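You operate a simulated robot arm through the tools that you are given. There is no shell and no other tool. Be economical: measure what you need, move in short steps, check, and stop when the job is done.

Carry out the task below with a simulated robot arm. There is one attempt and no reset: what you move stays moved.

TASK
Try the GO gauge in the bush marked 3 and sort it.
Fine: put the gauge back in its socket; the bush goes on DONE if the gauge went in, else on HOLD.

It is judged by the outcome, as a careful person would: the job done as asked, and still so three seconds after it is handed in. It fails if anything else is knocked over, pushed out of place, dropped, spilled or broken.

THE ROBOT
A 7-joint arm with a two-finger parallel gripper, fixed in place. Base frame: the origin is at the foot of the arm, x ahead of it, y to its left, z up; the work surface is at about z = 0. Lengths are in mm, angles in rad, forces in N, time in s.
With the tool pointing down near the work surface it reaches from about 240 to 620 mm from the base axis. Its first joint turns from -1.152 to 1.152 rad. Payload 2.6 kg.
The tool frame sits at the grasp point between the pads (the TCP): z along the fingers, y along the line on which they close. The tips reach 30 mm beyond it. The gripper opens to 94 mm. The fingers are 28 mm wide and 10 mm thick; the gripper's body (50 by 96 mm) begins 55 mm behind the TCP.
Orientation is that of the tool frame in the base frame, as a unit quaternion [x, y, z, w]. With the fingers straight down and closing along the base's y, the tool's x points along the base's -x, its y along +y and its z along -z.

THE INTERFACE
- The arm moves only by the tool jog_arm. Its argument "rows" is a list of rows, each an object (a shift or turn left out is 0, a gripper value left out holds the last) with "jaw": the closure, from 0 (fully open) to 1 (shut); "xyz": the shift along the base's x, y, z in units of 20 mm (1.0 is 20 mm), a list of three; "dr": the turn, a rotation vector about the base's x, y, z in units of 4 degrees (1.0 is 4 degrees), a list of three. In form: [{"jaw": jaw, "xyz": [tx, ty, tz], "dr": [rx, ry, rz]}, ...]. A call has 1 to 8 rows; each row shifts and turns the commanded pose from where the row before left it. A call with a number of a shift or a turn outside -1 to 1 is refused whole. Each row takes 0.2 s and may step no farther than 50 mm and 0.15 rad from the row before; otherwise, or with a gripper value out of range, the whole call is refused. A pose out of reach is approached as far as the arm can. The call stops where the force on the tool passes 40 N (or 10 N more than at its start, if that is more) or the arm is blocked; 0.2 s more then pass. The fingers move at their own pace (about 72 mm/s each) and stop on an object; they squeeze with about 30 N. The grip force told is the motor's: it shows also when the fingers shut on nothing. Time passes only in rows, and 0.2 s behind the last, so rows that do not move let the fingers close. The reply holds the time, the measured pose of the TCP, the force on the tool along the base axes, the opening and the grip force, in the units named above and with some noise, and new pictures: "show" is both (left out), scene, wrist or none.
- Cameras (640 x 400 px; columns grow to the right, rows downward): "scene" is fixed at [41.8, 450.6, 543.4]; the picture's right is [-0.62, -0.78, 0.00], its down [-0.58, 0.47, -0.67] and it looks along [0.52, -0.41, -0.75] (base axes); focal length 328 px, centre (320, 200). "wrist" rides on the gripper at [76, 14, -102] in the tool frame; the picture's right is [-0.18, 0.98, 0.00], its down [-0.75, -0.14, -0.64] and it looks along [-0.63, -0.12, 0.77] (tool axes); focal length 243 px, centre (320, 200). There is no depth. A picture from a camera that has moved, and an enlarged one, comes with that camera's place and axes in the base frame and with its lens.
- close_up(camera, box): a new picture of the part [left, top, right, bottom] of that camera's present view, enlarged. It takes no simulated time.
- sign_off(): hands the job in; it is judged then, once.

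Work in short steps. Places have to be worked out from the pictures, the camera data and where the tool is seen: move nearer, look again, correct. Check each grasp and each placing, and mend what went wrong. You have 120 turns and 200 pictures in all, those below and enlarged ones among them. Open the gripper and draw the arm clear of the work before you hand the job in, unless the task says otherwise; then end with one line.

The tools are called as name(argument=value, ...) on one line, values as JSON. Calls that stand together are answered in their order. jog_arm: Moves the arm, as the interface text tells. Its arguments: {"type":"object","properties":{"rows":{"type":"array","items":{"type":"object","properties":{"jaw":{"type":"number"},"xyz":{"type":"array","items":{"type":"number"}},"dr":{"type":"array","items":{"type":"number"}}}}},"show":{"type":"string","enum":["both","scene","wrist","none"]}},"required":["rows"]} The other tools are called the same way: close_up (camera, box) takes an enlarged picture of a part of a camera's view; sign_off () hands the job in.

At the start:

```text
t: 0.0
tcp_pos: [412.6, 249.7, 249.5]
orientation: [0.0, 1.0, 0.0, 0.0]
contact_force: [-0.9, -0.3, 0.4]
opening: 94.1
grip_force: 0.1
```

scene: 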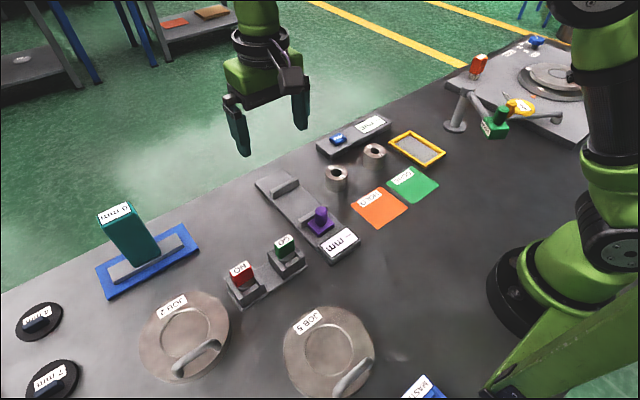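
wrist: 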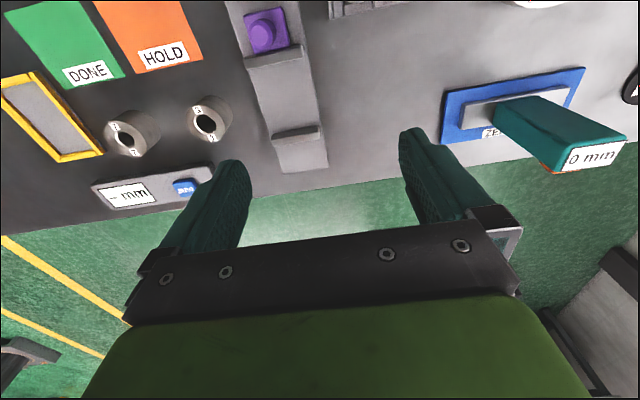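

I start by enlarging the bushes and the gauge stand to read their marks.

close_up(camera="scene", box=[300, 100, 460, 200])

close_up(camera="scene", box=[210, 210, 370, 310])

close_up(camera="wrist", box=[80, 60, 272, 180])

```text
4.00 times, centred on (380, 150) of scene
camera zoom: at [41.8, 450.6, 543.4], right [-0.62, -0.78, 0.0], down [-0.58, 0.47, -0.67], along [0.52, -0.41, -0.75], focal length 1310 px, centre (80, 400)
```

zoom: 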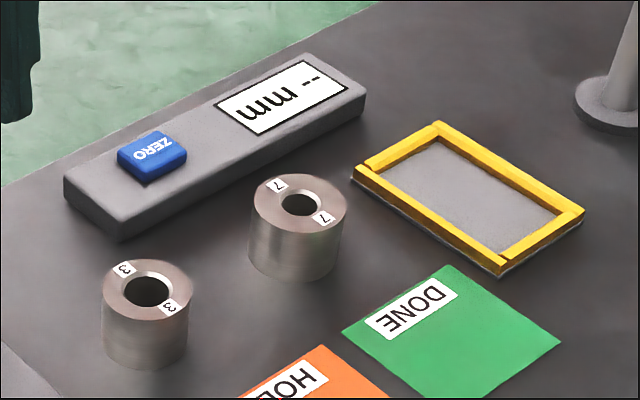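

```text
4.00 times, centred on (290, 260) of scene
camera zoom: at [41.8, 450.6, 543.4], right [-0.62, -0.78, 0.0], down [-0.58, 0.47, -0.67], along [0.52, -0.41, -0.75], focal length 1310 px, centre (440, -40)
```

zoom: 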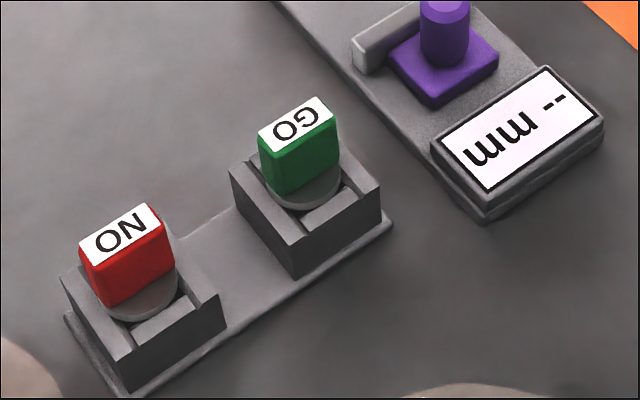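

```text
3.33 times, centred on (176, 120) of wrist
camera zoom: at [334.3, 262.8, 352.2], right [0.18, 0.98, 0.0], down [0.75, -0.14, 0.64], along [0.63, -0.12, -0.77], focal length 809 px, centre (800, 467)
```

zoom: 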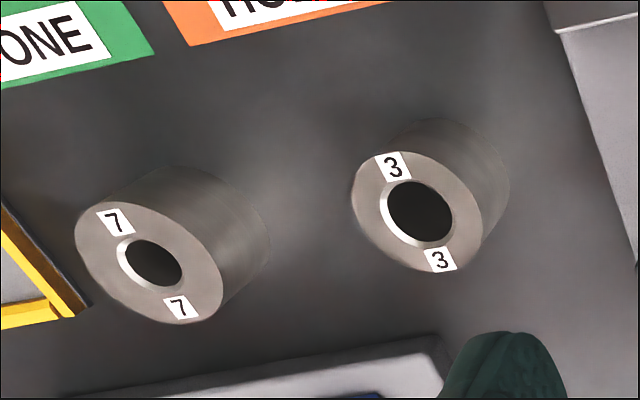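

Bush 3 appears near (432, 93), with its top at about z=40. The GO gauge is near (335, 299), its handle about 35 mm along y and 12 mm along x. I move above the GO gauge to look again.

jog_arm(rows=[{"jaw": 0.0, "xyz": [-0.97, 0.62, -0.5]}, {"xyz": [-0.97, 0.62, -0.5]}, {"xyz": [-0.97, 0.62, -0.5]}, {"xyz": [-0.97, 0.62, -0.5]}, {}, {}])

```text
t: 1.4
tcp_pos: [332.2, 297.9, 207.5]
orientation: [0.001, 1.0, 0.0, 0.001]
contact_force: [0.6, 0.2, 0.3]
opening: 94.0
grip_force: 0.3
camera wrist: at [255.4, 311.7, 310.2], right [0.18, 0.98, 0.0], down [0.75, -0.14, 0.64], along [0.63, -0.12, -0.77], focal length 243 px, centre (320, 200)
```

scene: 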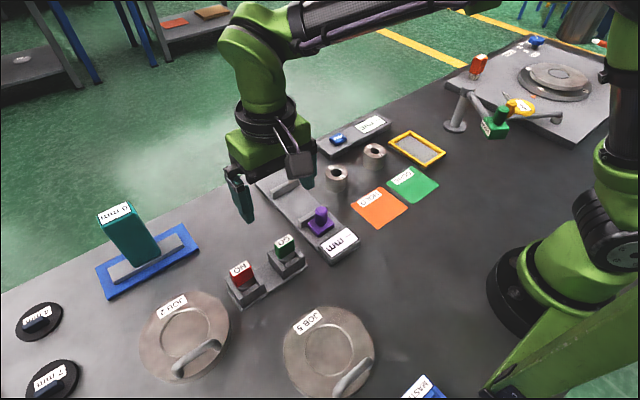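
wrist: 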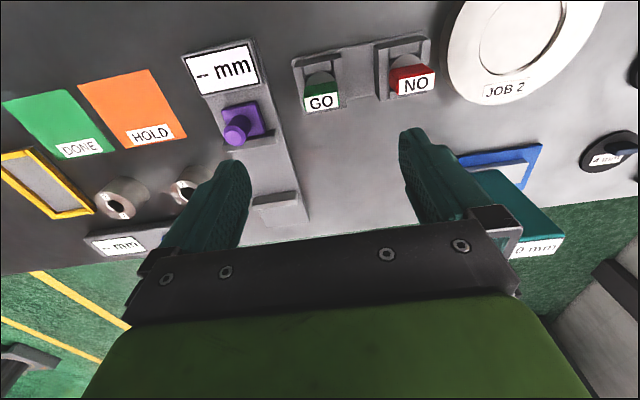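

From the wrist view the GO handle top is near (332, 298, 70–75), so the tool is almost directly over it. I go down part way with the fingers partly closed and look again.

jog_arm(rows=[{"jaw": 0.25, "xyz": [0, 0, -1]}, {"xyz": [0, 0, -1]}, {"xyz": [0, 0, -1]}, {"xyz": [0, 0, -0.5]}, {}])

close_up(camera="scene", box=[210, 190, 370, 290])

close_up(camera="wrist", box=[220, 20, 460, 170])

```text
t: 2.6
tcp_pos: [333.6, 298.1, 136.7]
orientation: [0.0, 1.0, 0.0, 0.0]
contact_force: [-0.3, -0.9, -0.5]
opening: 70.3
grip_force: 0.0
camera wrist: at [257.2, 312.5, 239.1], right [0.18, 0.98, 0.0], down [0.75, -0.14, 0.64], along [0.63, -0.12, -0.77], focal length 243 px, centre (320, 200)
```

scene: 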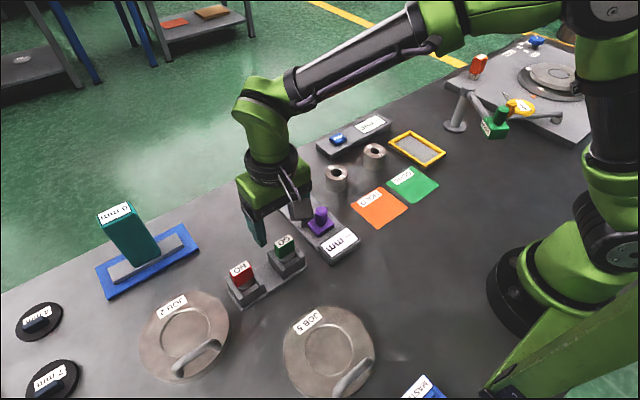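
wrist: 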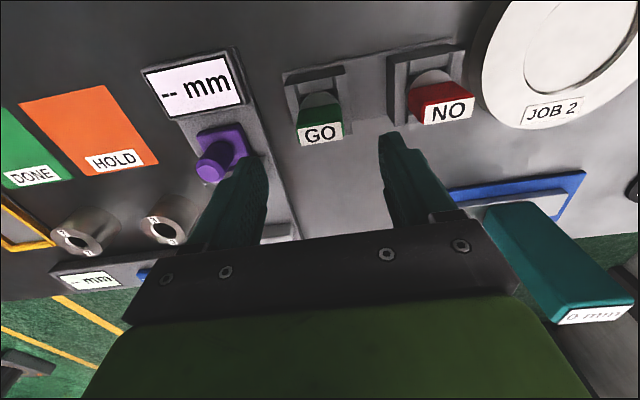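

```text
4.00 times, centred on (290, 240) of scene
camera zoom: at [41.9, 450.6, 543.4], right [-0.62, -0.78, 0.0], down [-0.58, 0.47, -0.67], along [0.52, -0.41, -0.75], focal length 1310 px, centre (440, 40)
```

zoom: 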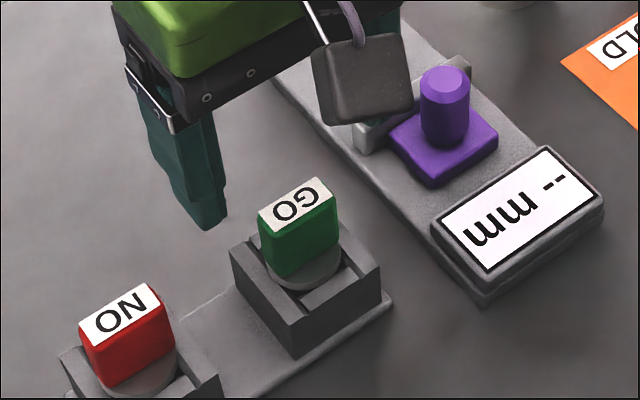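

```text
2.67 times, centred on (340, 95) of wrist
camera zoom: at [257.2, 312.5, 239.1], right [0.18, 0.98, 0.0], down [0.75, -0.14, 0.64], along [0.63, -0.12, -0.77], focal length 647 px, centre (267, 480)
```

zoom: 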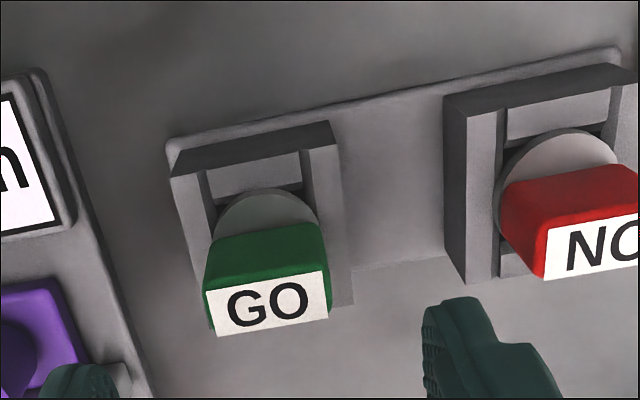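

The handle top is at about (333, 298.5, 72) and the handle is about 21 mm tall. I lower straight down so the tips reach about z 51, above the socket rails, and then check.

jog_arm(rows=[{"xyz": [0, 0, -1]}, {"xyz": [0, 0, -1]}, {"xyz": [0, 0, -0.75]}, {}])

close_up(camera="scene", box=[210, 190, 370, 290])

```text
t: 3.6
tcp_pos: [335.1, 297.7, 81.8]
orientation: [0.0, 1.0, 0.0, 0.0]
contact_force: [-0.5, 0.6, -0.3]
opening: 70.4
grip_force: 0.1
camera wrist: at [257.5, 311.8, 184.5], right [0.18, 0.98, 0.0], down [0.75, -0.14, 0.64], along [0.63, -0.12, -0.77], focal length 243 px, centre (320, 200)
```

scene: 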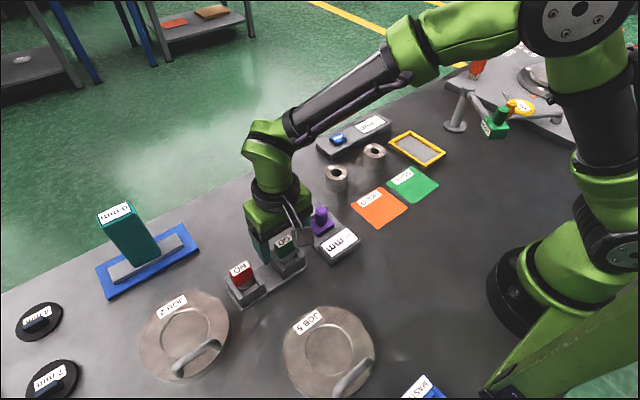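
wrist: 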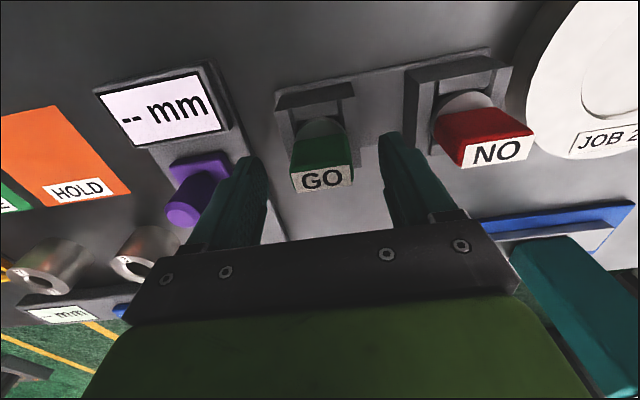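

```text
4.00 times, centred on (290, 240) of scene
camera zoom: at [41.9, 450.6, 543.4], right [-0.62, -0.78, 0.0], down [-0.58, 0.47, -0.67], along [0.52, -0.41, -0.75], focal length 1310 px, centre (440, 40)
```

zoom: 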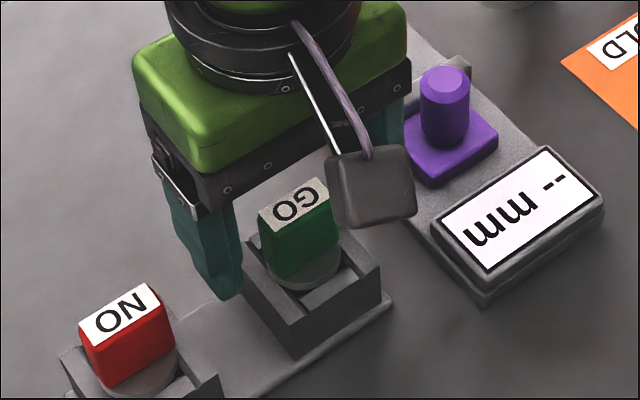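

The handle is centred between the fingers and the tips are level with its lower part. I close the gripper.

jog_arm(rows=[{"jaw": 1.0}, {}, {}, {}])

close_up(camera="wrist", box=[220, 60, 460, 210])

```text
t: 4.6
tcp_pos: [334.5, 298.2, 82.5]
orientation: [0.0, 1.0, -0.001, 0.001]
contact_force: [-0.2, 0.6, 1.6]
opening: 37.3
grip_force: 29.9
camera wrist: at [257.5, 311.9, 184.7], right [0.18, 0.98, 0.0], down [0.75, -0.14, 0.64], along [0.63, -0.12, -0.77], focal length 243 px, centre (320, 200)
```

scene: 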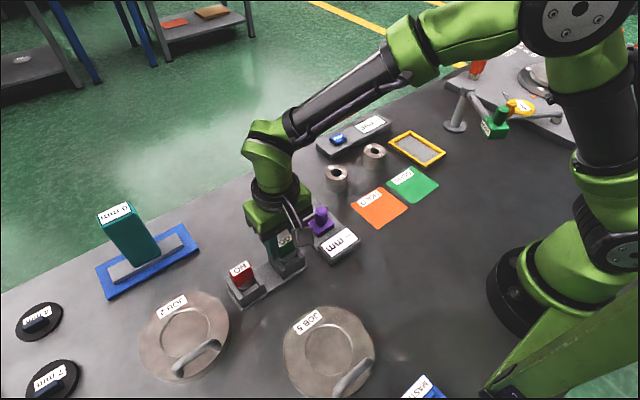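
wrist: 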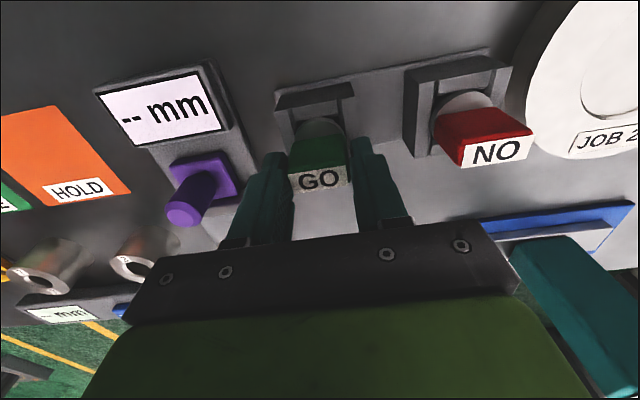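

```text
2.67 times, centred on (340, 135) of wrist
camera zoom: at [257.5, 311.9, 184.7], right [0.18, 0.98, 0.0], down [0.75, -0.14, 0.64], along [0.63, -0.12, -0.77], focal length 647 px, centre (267, 373)
```

zoom: 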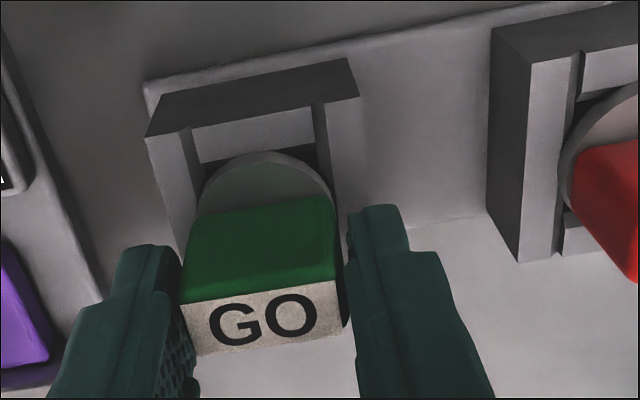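

Firm grip at 37.3 mm. I lift straight up, and will come back to this pose later as the socket reference.

jog_arm(rows=[{"xyz": [0, 0, 0.5]}, {"xyz": [0, 0, 0.5]}, {"xyz": [0, 0, 1]}, {"xyz": [0, 0, 1]}, {"xyz": [0, 0, 1]}, {"xyz": [0, 0, 1]}, {}])

close_up(camera="scene", box=[210, 150, 370, 250])

close_up(camera="wrist", box=[220, 60, 460, 210])

```text
t: 6.2
tcp_pos: [334.5, 299.7, 184.3]
orientation: [0.0, 1.0, 0.0, 0.001]
contact_force: [0.0, -0.3, -1.1]
opening: 37.8
grip_force: 30.1
camera wrist: at [258.2, 312.9, 287.7], right [0.18, 0.98, 0.0], down [0.75, -0.14, 0.64], along [0.63, -0.12, -0.77], focal length 243 px, centre (320, 200)
```

scene: 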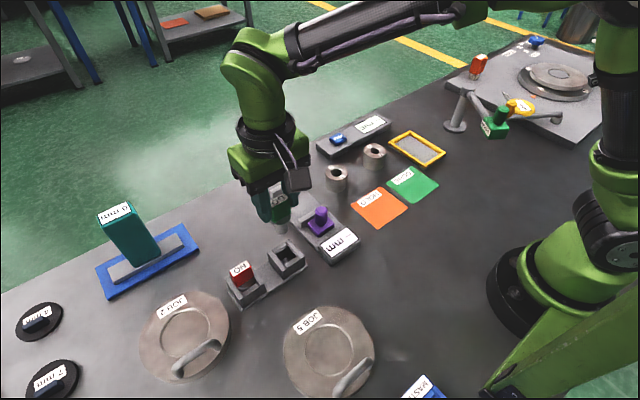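
wrist: 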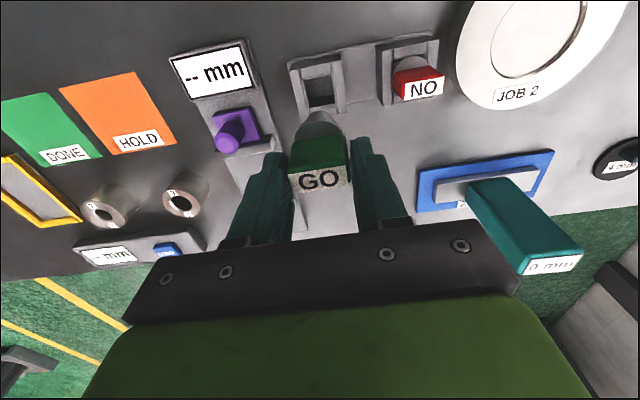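

```text
4.00 times, centred on (290, 200) of scene
camera zoom: at [41.9, 450.6, 543.4], right [-0.62, -0.78, 0.0], down [-0.58, 0.47, -0.67], along [0.52, -0.41, -0.75], focal length 1310 px, centre (440, 200)
```

zoom: 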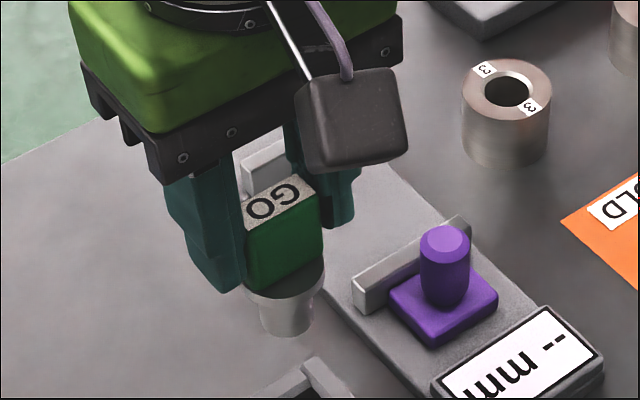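

```text
2.67 times, centred on (340, 135) of wrist
camera zoom: at [258.2, 312.9, 287.7], right [0.18, 0.98, 0.0], down [0.75, -0.14, 0.64], along [0.63, -0.12, -0.77], focal length 647 px, centre (267, 373)
```

zoom: 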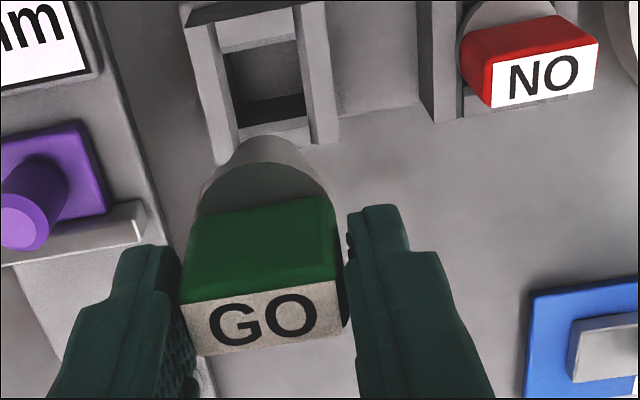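

The gauge is up with its pin about 20 mm in diameter, so it's clear of the socket. I travel at this height toward bush 3.

jog_arm(rows=[{"xyz": [0.5, -1, 0]}, {"xyz": [0.5, -1, 0]}, {"xyz": [0.5, -1, 0]}, {"xyz": [0.5, -1, 0]}, {"xyz": [0.5, -1, 0]}, {"xyz": [0.5, -1, 0]}, {"xyz": [0.5, -1, 0]}, {"xyz": [0.5, -1, 0]}], show="none")

jog_arm(rows=[{"xyz": [0.5, -1, 0]}, {"xyz": [0.5, -1, 0]}, {}, {}])

close_up(camera="scene", box=[260, 90, 420, 190])

close_up(camera="wrist", box=[200, 40, 440, 190])

```text
t: 8.0
tcp_pos: [414.0, 138.8, 184.9]
orientation: [0.0, 1.0, 0.0, 0.0]
contact_force: [-0.3, -0.1, -0.6]
opening: 37.7
grip_force: 29.7
```

```text
t: 9.0
tcp_pos: [434.1, 99.1, 182.7]
orientation: [-0.001, 1.0, 0.0, 0.0]
contact_force: [0.0, 0.4, -1.7]
opening: 37.4
grip_force: 30.5
camera wrist: at [357.4, 112.2, 287.4], right [0.18, 0.98, 0.0], down [0.75, -0.14, 0.64], along [0.63, -0.12, -0.77], focal length 243 px, centre (320, 200)
```

scene: 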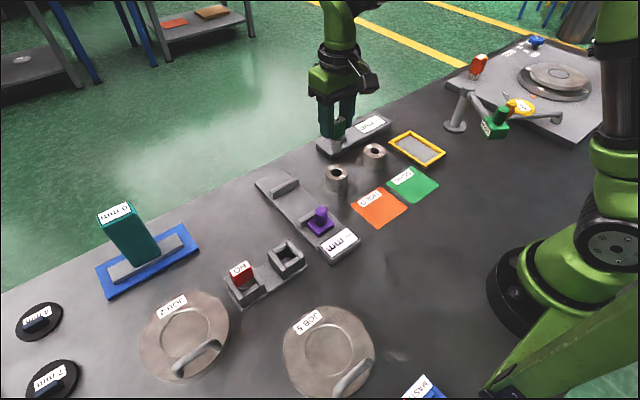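
wrist: 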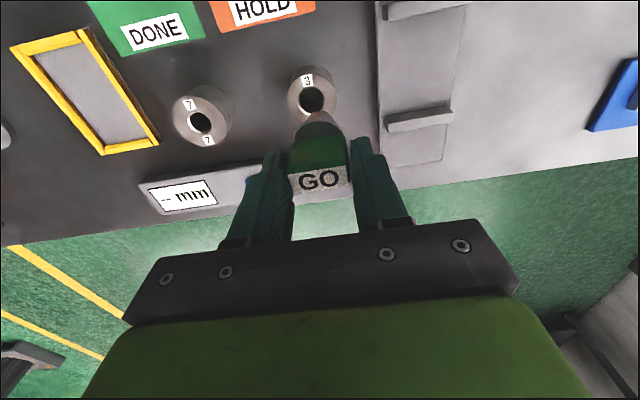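

```text
4.00 times, centred on (340, 140) of scene
camera zoom: at [41.9, 450.6, 543.4], right [-0.62, -0.78, 0.0], down [-0.58, 0.47, -0.67], along [0.52, -0.41, -0.75], focal length 1310 px, centre (240, 440)
```

zoom: 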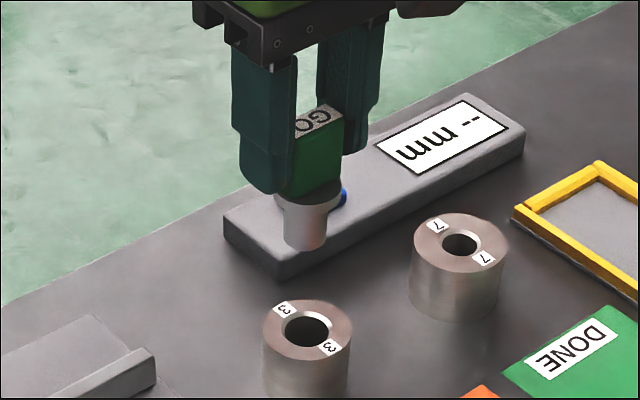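

```text
2.67 times, centred on (320, 115) of wrist
camera zoom: at [357.4, 112.2, 287.4], right [0.18, 0.98, 0.0], down [0.75, -0.14, 0.64], along [0.63, -0.12, -0.77], focal length 647 px, centre (320, 427)
```

zoom: 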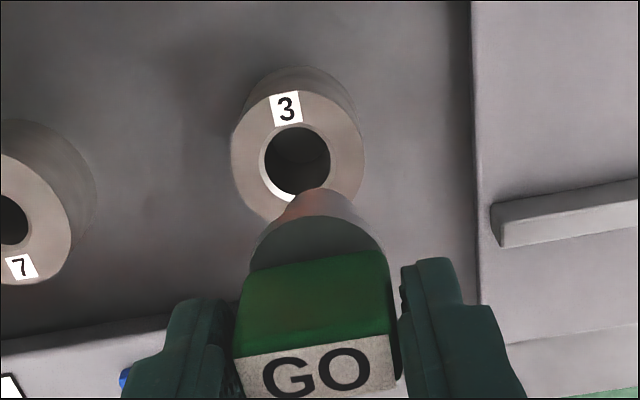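

The wrist view puts the bush 3 bore at about (433.5, 89.5), with the gauge axis slightly on the −x side of the TCP. I shift by about +2 and −8.5 mm, lower 40 mm and look.

jog_arm(rows=[{"xyz": [0.1, -0.42, -0.7]}, {"xyz": [0, 0, -0.7]}, {"xyz": [0, 0, -0.6]}, {}, {}])

close_up(camera="scene", box=[280, 110, 400, 185])

close_up(camera="wrist", box=[240, 60, 400, 160])

```text
t: 10.2
tcp_pos: [436.6, 91.0, 142.7]
orientation: [0.0, 1.0, 0.0, 0.0]
contact_force: [0.6, 0.4, -1.4]
opening: 37.4
grip_force: 29.8
camera wrist: at [359.7, 105.2, 245.6], right [0.18, 0.98, 0.0], down [0.75, -0.14, 0.64], along [0.63, -0.12, -0.77], focal length 243 px, centre (320, 200)
```

scene: 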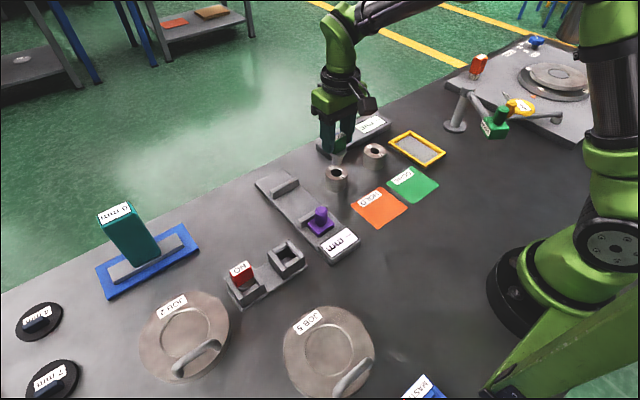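
wrist: 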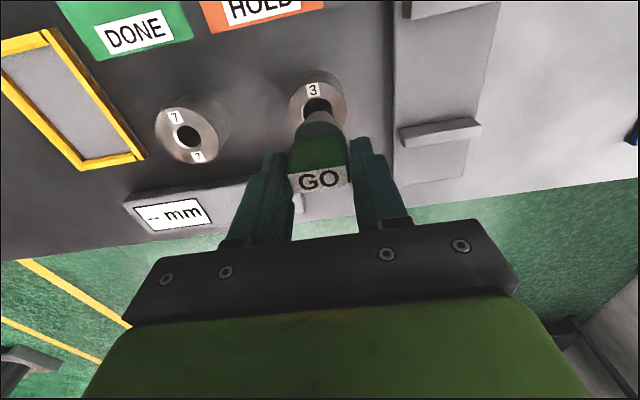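

```text
5.33 times, centred on (340, 148) of scene
camera zoom: at [41.9, 450.6, 543.4], right [-0.62, -0.78, 0.0], down [-0.58, 0.47, -0.67], along [0.52, -0.41, -0.75], focal length 1746 px, centre (213, 480)
```

zoom: 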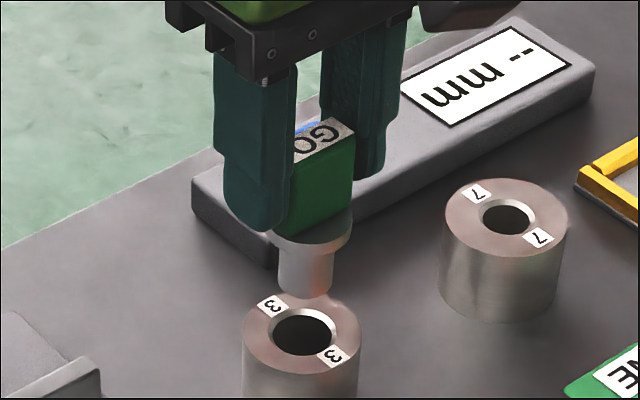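

```text
4.00 times, centred on (320, 110) of wrist
camera zoom: at [359.7, 105.2, 245.6], right [0.18, 0.98, 0.0], down [0.75, -0.14, 0.64], along [0.63, -0.12, -0.77], focal length 970 px, centre (320, 560)
```

zoom: 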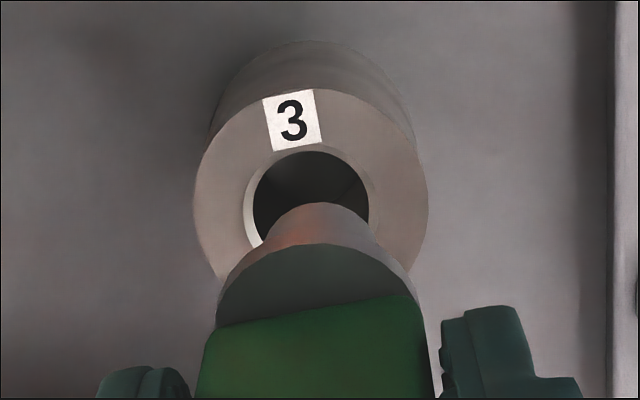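

The pin is close to in line: I estimate the bore is about 1 mm further in x and 1.6 mm further in −y. I correct, lower 17 mm so the tip is just above the bush, and look again.

jog_arm(rows=[{"xyz": [0.05, -0.08, -0.4]}, {"xyz": [0, 0, -0.45]}, {}, {}], show="none")

close_up(camera="scene", box=[296, 130, 376, 180])

close_up(camera="wrist", box=[240, 60, 400, 160])

```text
t: 11.2
tcp_pos: [437.0, 90.5, 126.0]
orientation: [0.0, 1.0, 0.0, 0.001]
contact_force: [-0.5, -0.2, -1.2]
opening: 37.7
grip_force: 29.9
```

```text
8.00 times, centred on (336, 155) of scene
camera zoom: at [41.9, 450.6, 543.4], right [-0.62, -0.78, 0.0], down [-0.58, 0.47, -0.67], along [0.52, -0.41, -0.75], focal length 2620 px, centre (192, 560)
```

zoom: 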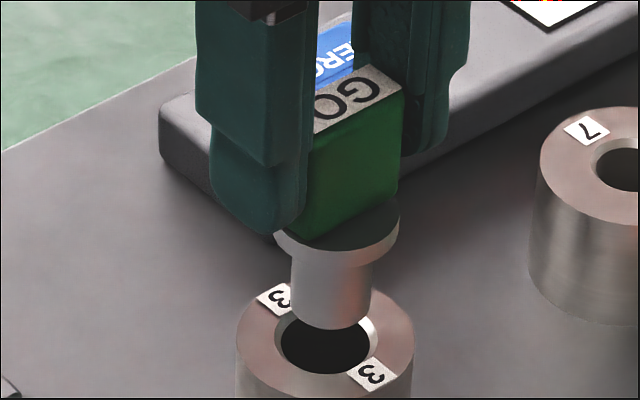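

```text
4.00 times, centred on (320, 110) of wrist
camera zoom: at [360.3, 103.8, 229.2], right [0.18, 0.98, 0.0], down [0.75, -0.14, 0.64], along [0.63, -0.12, -0.77], focal length 970 px, centre (320, 560)
```

zoom: 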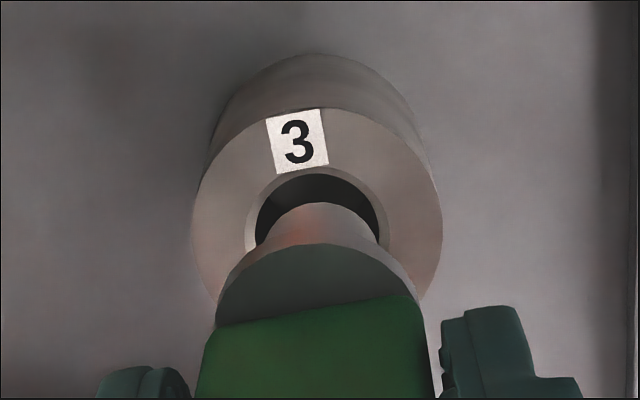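

The two views disagree by only about 1–2 mm because the heights are uncertain. I lower another 5 mm so that tip and rim nearly share a plane, then compare.

jog_arm(rows=[{"xyz": [0, 0, -0.25]}, {}, {}], show="none")

close_up(camera="scene", box=[312, 145, 360, 175])

close_up(camera="wrist", box=[272, 80, 368, 140])

```text
t: 12.0
tcp_pos: [437.3, 87.7, 121.1]
orientation: [0.001, 1.0, 0.001, 0.0]
contact_force: [0.3, 0.7, -1.9]
opening: 37.7
grip_force: 30.0
```

```text
13.33 times, centred on (336, 160) of scene
camera zoom: at [41.9, 450.6, 543.4], right [-0.62, -0.78, 0.0], down [-0.58, 0.47, -0.67], along [0.52, -0.41, -0.75], focal length 4366 px, centre (107, 733)
```

zoom: 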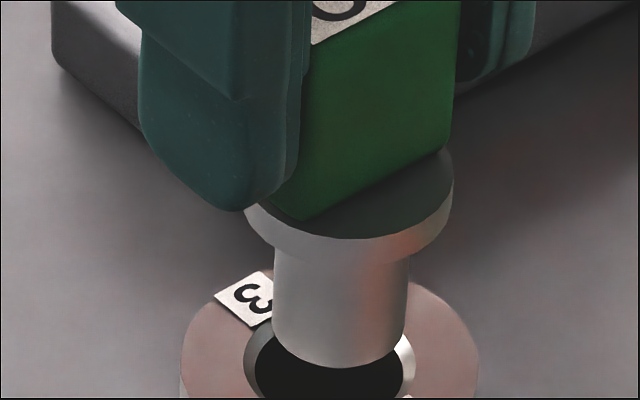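

```text
6.67 times, centred on (320, 110) of wrist
camera zoom: at [360.5, 103.0, 224.4], right [0.18, 0.98, 0.0], down [0.75, -0.14, 0.64], along [0.63, -0.12, -0.77], focal length 1618 px, centre (320, 800)
```

zoom: 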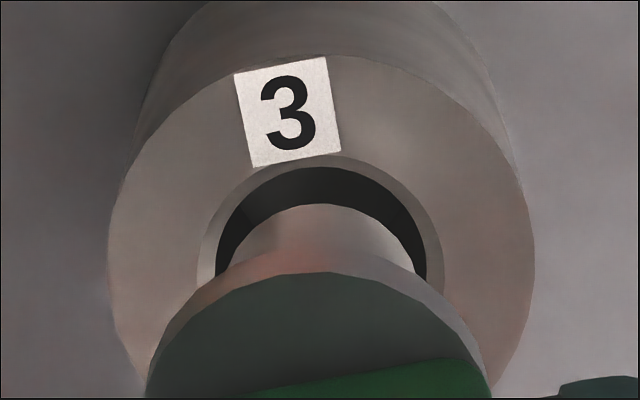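

The wrist view shows y aligned, but the scene view shows the pin about 1.6 mm to the picture's right, which means it needs about +2.5 mm in x. I correct that, lower 4 mm and recheck.

jog_arm(rows=[{"xyz": [0.125, -0.015, 0]}, {"xyz": [0, 0, -0.2]}, {}, {}], show="none")

close_up(camera="scene", box=[312, 150, 360, 180])

close_up(camera="wrist", box=[272, 80, 368, 140])

```text
t: 13.0
tcp_pos: [440.8, 88.2, 117.3]
orientation: [0.0, 1.0, 0.0, 0.001]
contact_force: [-0.3, -0.2, -2.2]
opening: 37.5
grip_force: 30.4
```

```text
13.33 times, centred on (336, 165) of scene
camera zoom: at [41.9, 450.6, 543.4], right [-0.62, -0.78, 0.0], down [-0.58, 0.47, -0.67], along [0.52, -0.41, -0.75], focal length 4366 px, centre (107, 667)
```

zoom: 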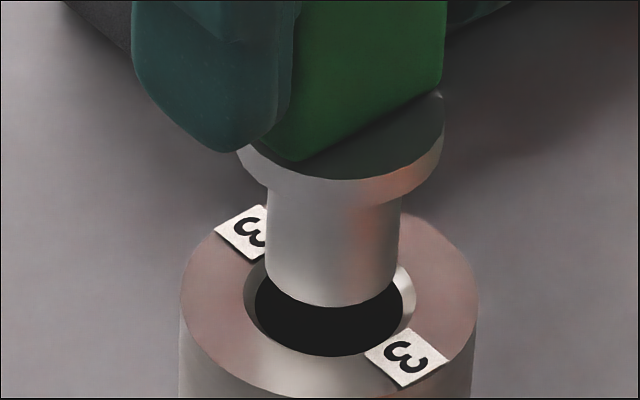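

```text
6.67 times, centred on (320, 110) of wrist
camera zoom: at [363.4, 102.0, 220.3], right [0.18, 0.98, 0.0], down [0.75, -0.14, 0.64], along [0.63, -0.12, -0.77], focal length 1618 px, centre (320, 800)
```

zoom: 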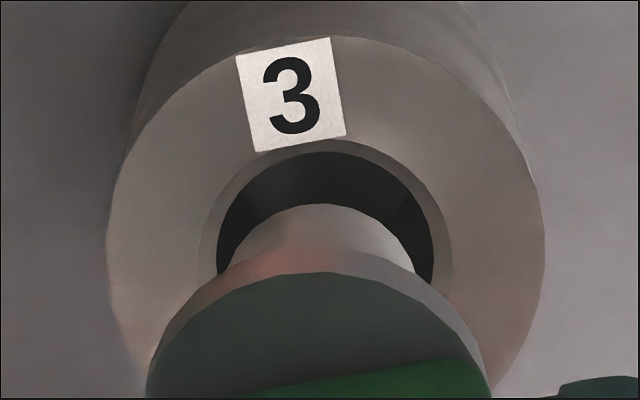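

The views now agree that a small correction of about −0.9 in x and +0.8 in y is left, with the tip roughly 10 mm above the rim. I apply it and lower 7 mm.

jog_arm(rows=[{"xyz": [-0.045, 0.04, 0]}, {"xyz": [0, 0, -0.35]}, {}, {}], show="none")

close_up(camera="scene", box=[312, 150, 360, 180])

close_up(camera="wrist", box=[272, 80, 368, 140])

```text
t: 14.0
tcp_pos: [439.8, 88.4, 110.4]
orientation: [0.0, 1.0, 0.0, 0.0]
contact_force: [0.9, -0.6, -0.8]
opening: 37.6
grip_force: 30.3
```

```text
13.33 times, centred on (336, 165) of scene
camera zoom: at [41.9, 450.6, 543.4], right [-0.62, -0.78, 0.0], down [-0.58, 0.47, -0.67], along [0.52, -0.41, -0.75], focal length 4366 px, centre (107, 667)
```

zoom: 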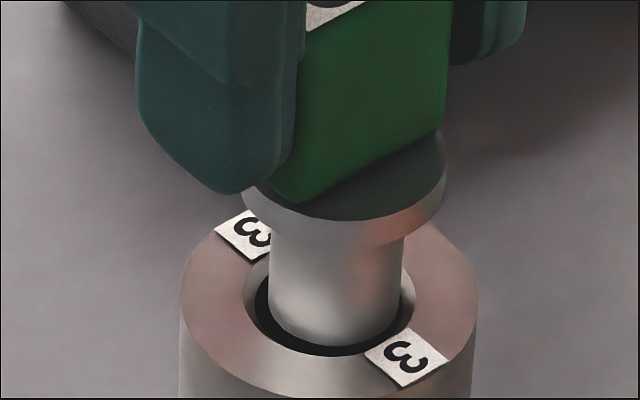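

```text
6.67 times, centred on (320, 110) of wrist
camera zoom: at [361.7, 102.5, 213.0], right [0.18, 0.98, 0.0], down [0.75, -0.14, 0.64], along [0.63, -0.12, -0.77], focal length 1618 px, centre (320, 800)
```

zoom: 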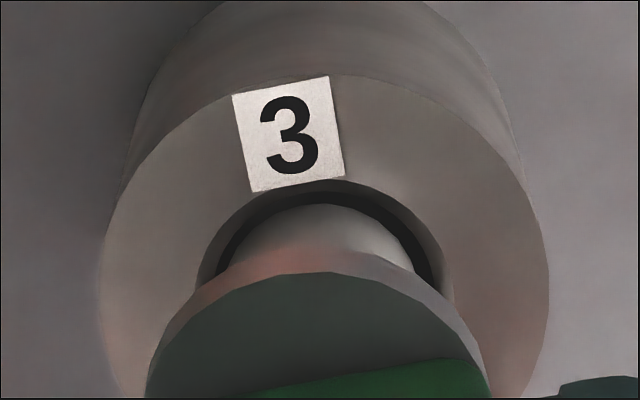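

The tip is about 3 mm above the rim, with about +1.0 in x and +0.25 in y remaining. I correct and lower gently 5 mm, watching the force.

jog_arm(rows=[{"xyz": [0.05, 0.012, 0]}, {"xyz": [0, 0, -0.1]}, {"xyz": [0, 0, -0.15]}, {}], show="none")

close_up(camera="scene", box=[312, 150, 360, 180])

close_up(camera="wrist", box=[272, 80, 368, 140])

```text
t: 15.0
tcp_pos: [439.7, 89.4, 104.9]
orientation: [0.0, 1.0, 0.0, 0.0]
contact_force: [-0.5, 0.1, -1.3]
opening: 37.7
grip_force: 29.8
```

```text
13.33 times, centred on (336, 165) of scene
camera zoom: at [41.9, 450.6, 543.4], right [-0.62, -0.78, 0.0], down [-0.58, 0.47, -0.67], along [0.52, -0.41, -0.75], focal length 4366 px, centre (107, 667)
```

zoom: 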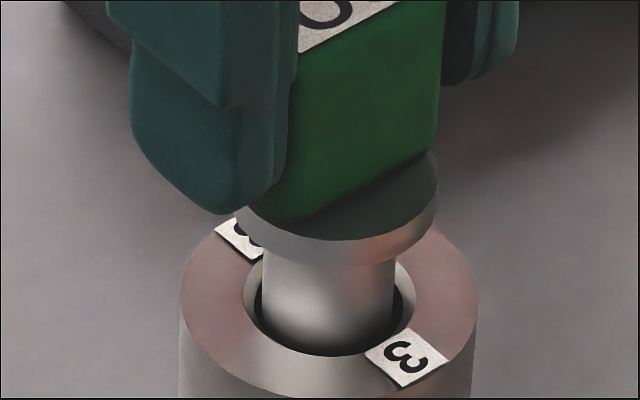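

```text
6.67 times, centred on (320, 110) of wrist
camera zoom: at [362.9, 102.9, 208.1], right [0.18, 0.98, 0.0], down [0.75, -0.14, 0.64], along [0.63, -0.12, -0.77], focal length 1618 px, centre (320, 800)
```

zoom: 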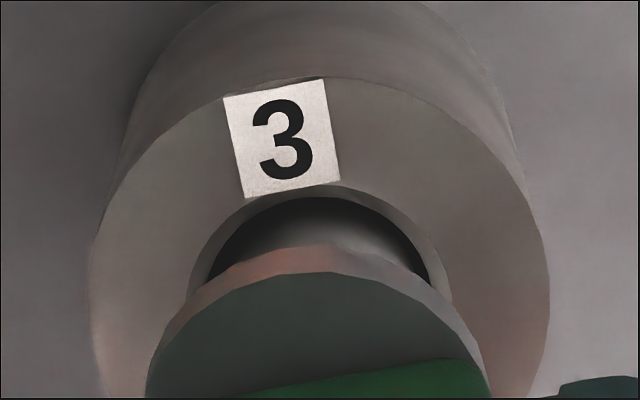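

The pin has entered the mouth of the bore centred and without force. I lower slowly another 8 mm.

jog_arm(rows=[{"xyz": [0, 0, -0.1]}, {"xyz": [0, 0, -0.1]}, {"xyz": [0, 0, -0.1]}, {"xyz": [0, 0, -0.1]}, {}], show="none")

close_up(camera="scene", box=[312, 150, 360, 180])

close_up(camera="wrist", box=[272, 80, 368, 140])

```text
t: 16.2
tcp_pos: [439.1, 89.8, 97.2]
orientation: [0.001, 1.0, 0.0, 0.0]
contact_force: [0.0, -0.1, -1.0]
opening: 37.5
grip_force: 30.0
```

```text
13.33 times, centred on (336, 165) of scene
camera zoom: at [41.9, 450.6, 543.4], right [-0.62, -0.78, 0.0], down [-0.58, 0.47, -0.67], along [0.52, -0.41, -0.75], focal length 4366 px, centre (107, 667)
```

zoom: 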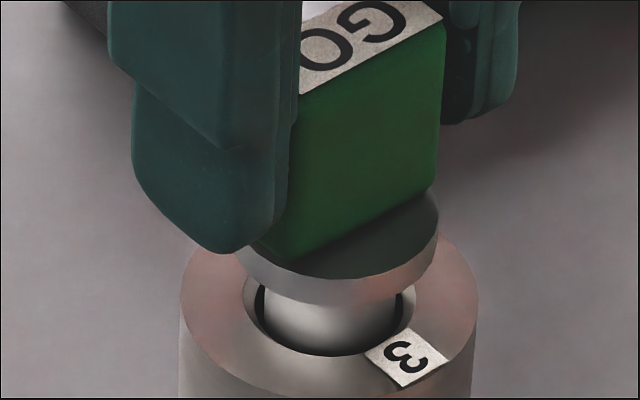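

```text
6.67 times, centred on (320, 110) of wrist
camera zoom: at [362.1, 103.1, 200.4], right [0.18, 0.98, 0.0], down [0.75, -0.14, 0.64], along [0.63, -0.12, -0.77], focal length 1618 px, centre (320, 800)
```

zoom: 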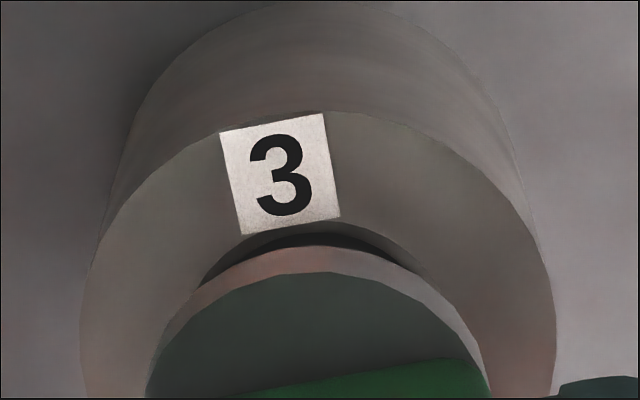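

The pin is clearly inside the bore with no force. I keep lowering in 2 mm steps until the flange seats; the force guard will stop the move.

jog_arm(rows=[{"xyz": [0, 0, -0.1]}, {"xyz": [0, 0, -0.1]}, {"xyz": [0, 0, -0.1]}, {"xyz": [0, 0, -0.1]}, {"xyz": [0, 0, -0.1]}, {}], show="none")

close_up(camera="scene", box=[312, 150, 360, 180])

```text
t: 17.6
tcp_pos: [439.9, 89.7, 87.6]
orientation: [0.0, 1.0, 0.0, 0.001]
contact_force: [0.6, -0.1, -1.5]
opening: 37.7
grip_force: 30.4
```

```text
13.33 times, centred on (336, 165) of scene
camera zoom: at [41.9, 450.6, 543.4], right [-0.62, -0.78, 0.0], down [-0.58, 0.47, -0.67], along [0.52, -0.41, -0.75], focal length 4366 px, centre (107, 667)
```

zoom: 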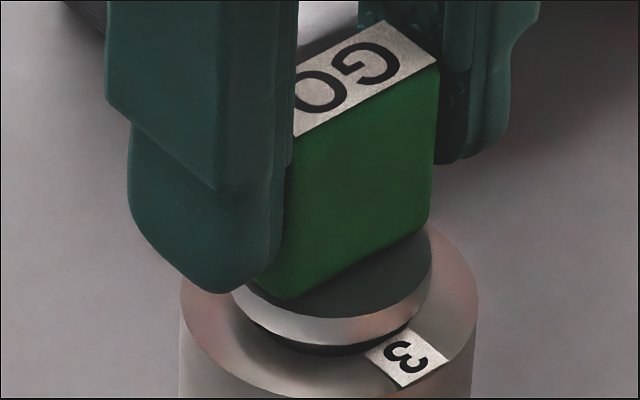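

The gauge is almost seated and has met no resistance. I take up the last few millimetres to confirm full entry.

jog_arm(rows=[{"xyz": [0, 0, -0.07]}, {"xyz": [0, 0, -0.07]}, {}], show="none")

close_up(camera="scene", box=[312, 150, 360, 180])

```text
t: 18.4
tcp_pos: [439.6, 90.0, 84.9]
orientation: [0.0, 1.0, -0.001, 0.0]
contact_force: [-0.6, -0.1, -1.3]
opening: 37.4
grip_force: 30.5
```

```text
13.33 times, centred on (336, 165) of scene
camera zoom: at [41.9, 450.6, 543.4], right [-0.62, -0.78, 0.0], down [-0.58, 0.47, -0.67], along [0.52, -0.41, -0.75], focal length 4366 px, centre (107, 667)
```

zoom: 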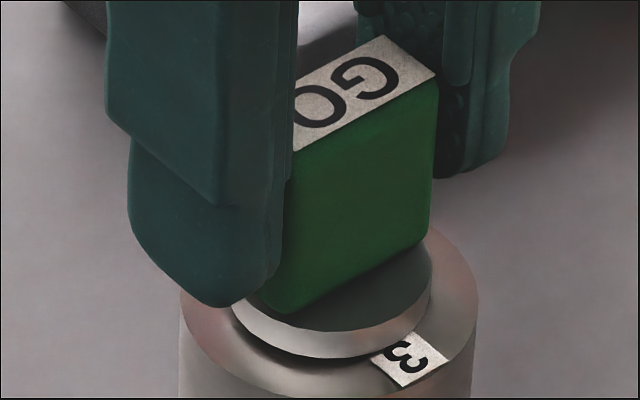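

GO went in fully with no resistance, so bush 3 goes to DONE. I lift straight out, then retrace to the point above the socket.

jog_arm(rows=[{"xyz": [0, 0, 0.3]}, {"xyz": [0, 0, 0.5]}, {"xyz": [0, 0, 0.7]}, {"xyz": [0, 0, 0.7]}, {"xyz": [0, 0, 0.9]}, {"xyz": [0, 0, 0.9]}, {"xyz": [0, 0, 0.94]}, {}])

```text
t: 20.2
tcp_pos: [440.9, 92.1, 183.6]
orientation: [-0.001, 1.0, 0.0, 0.0]
contact_force: [-0.3, 0.7, -2.1]
opening: 37.7
grip_force: 30.2
camera wrist: at [364.0, 105.5, 286.2], right [0.18, 0.98, 0.0], down [0.75, -0.14, 0.64], along [0.63, -0.12, -0.77], focal length 243 px, centre (320, 200)
```

scene: 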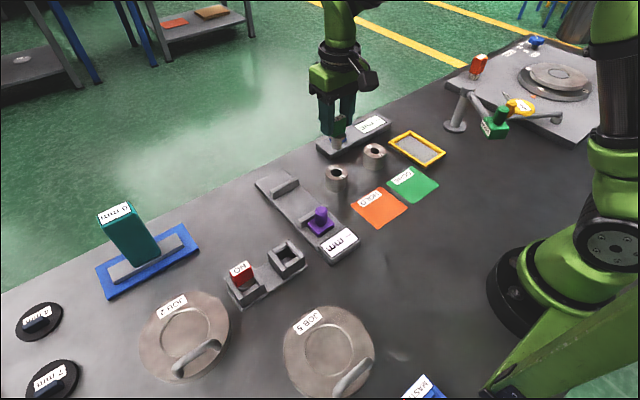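
wrist: 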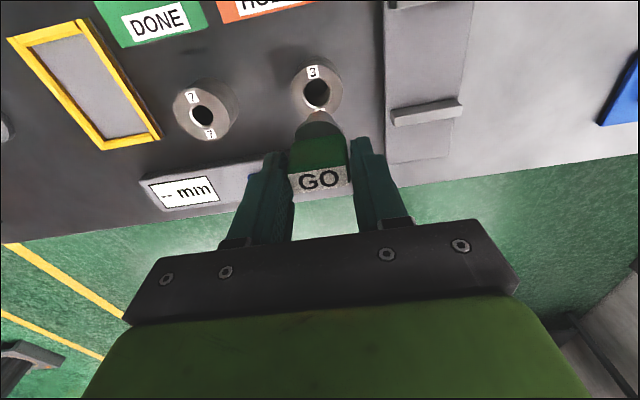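

The bush stayed put. I retrace the move to the point above the GO socket.

jog_arm(rows=[{"xyz": [-0.44, 0.872, 0]}, {"xyz": [-0.44, 0.872, 0]}, {"xyz": [-0.44, 0.872, 0]}, {"xyz": [-0.44, 0.872, 0]}, {"xyz": [-0.44, 0.872, 0]}, {"xyz": [-0.44, 0.872, 0]}, {"xyz": [-0.44, 0.872, 0]}, {"xyz": [-0.44, 0.872, 0]}], show="none")

jog_arm(rows=[{"xyz": [-0.44, 0.872, 0]}, {"xyz": [-0.44, 0.872, 0]}, {"xyz": [-0.44, 0.872, 0]}, {"xyz": [-0.44, 0.872, 0]}, {}, {"xyz": [0, 0, -0.8]}, {"xyz": [0, 0, -0.7]}, {}])

close_up(camera="scene", box=[240, 190, 336, 250])

close_up(camera="wrist", box=[240, 60, 400, 160])

```text
t: 22.0
tcp_pos: [370.4, 230.5, 182.8]
orientation: [0.001, 1.0, 0.0, 0.0]
contact_force: [0.0, -0.4, -1.3]
opening: 37.5
grip_force: 29.8
```

```text
t: 23.8
tcp_pos: [333.0, 297.9, 153.9]
orientation: [0.0, 1.0, 0.0, 0.0]
contact_force: [0.6, -0.6, -1.4]
opening: 37.7
grip_force: 29.9
camera wrist: at [257.7, 311.9, 257.0], right [0.18, 0.98, 0.0], down [0.75, -0.14, 0.64], along [0.63, -0.12, -0.77], focal length 243 px, centre (320, 200)
```

scene: 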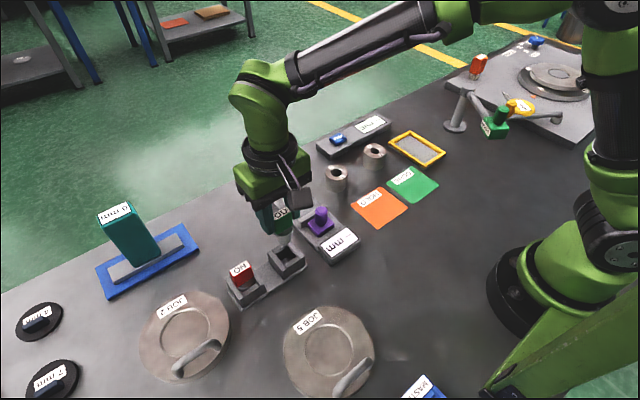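
wrist: 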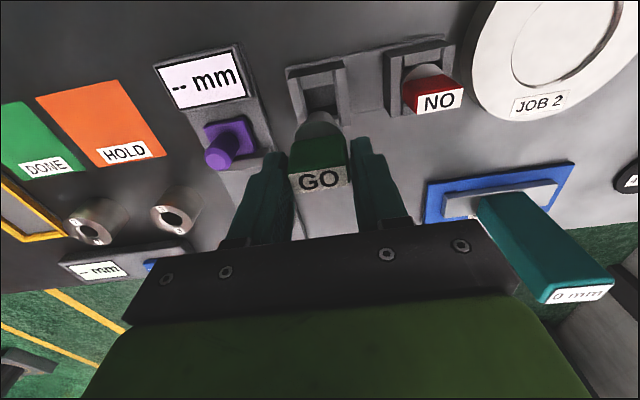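

```text
6.67 times, centred on (288, 220) of scene
camera zoom: at [41.9, 450.6, 543.4], right [-0.62, -0.78, 0.0], down [-0.58, 0.47, -0.67], along [0.52, -0.41, -0.75], focal length 2183 px, centre (533, 67)
```

zoom: 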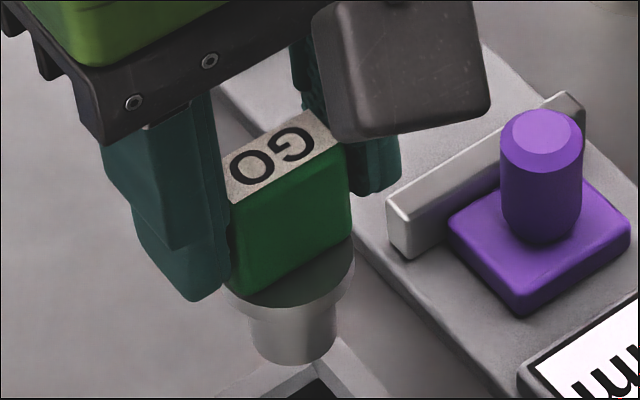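

```text
4.00 times, centred on (320, 110) of wrist
camera zoom: at [257.7, 311.9, 257.0], right [0.18, 0.98, 0.0], down [0.75, -0.14, 0.64], along [0.63, -0.12, -0.77], focal length 970 px, centre (320, 560)
```

zoom: 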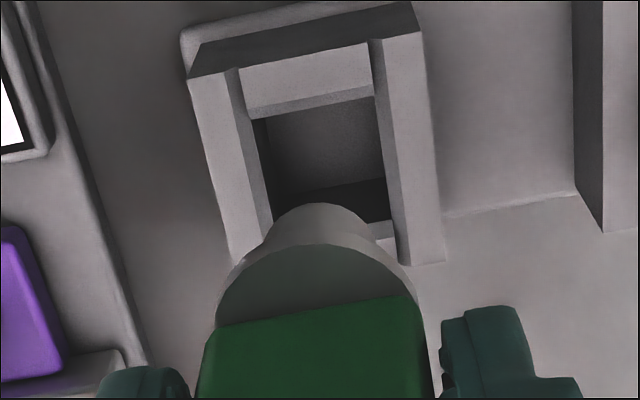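

The square socket is directly below and the retraced position lines up. I lower 36 mm so the tip is just above the socket, and check.

jog_arm(rows=[{"xyz": [0, 0, -0.6]}, {"xyz": [0, 0, -0.6]}, {"xyz": [0, 0, -0.6]}, {}, {}], show="none")

close_up(camera="scene", box=[250, 215, 314, 255])

close_up(camera="wrist", box=[240, 60, 400, 160])

```text
t: 25.0
tcp_pos: [335.0, 296.2, 118.9]
orientation: [0.0, 1.0, 0.001, 0.0]
contact_force: [-0.2, -0.3, -1.5]
opening: 37.5
grip_force: 30.0
```

```text
10.00 times, centred on (282, 235) of scene
camera zoom: at [41.9, 450.6, 543.4], right [-0.62, -0.78, 0.0], down [-0.58, 0.47, -0.67], along [0.52, -0.41, -0.75], focal length 3275 px, centre (700, -150)
```

zoom: 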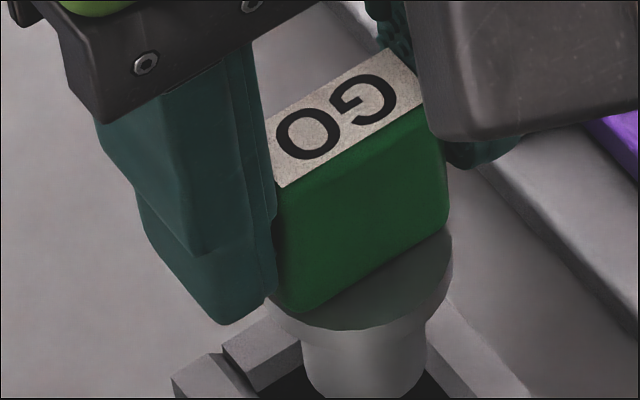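

```text
4.00 times, centred on (320, 110) of wrist
camera zoom: at [257.2, 310.4, 222.4], right [0.18, 0.98, 0.0], down [0.75, -0.14, 0.64], along [0.63, -0.12, -0.77], focal length 970 px, centre (320, 560)
```

zoom: 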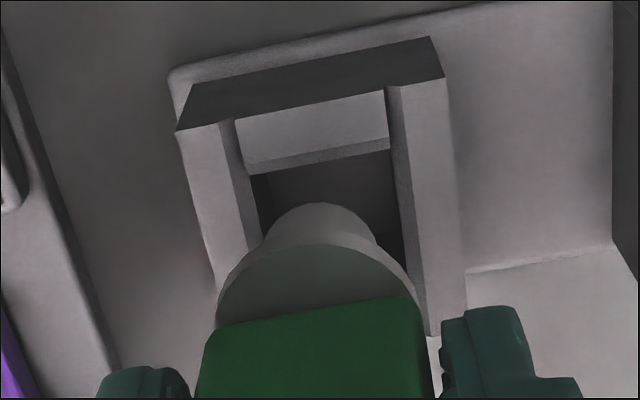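

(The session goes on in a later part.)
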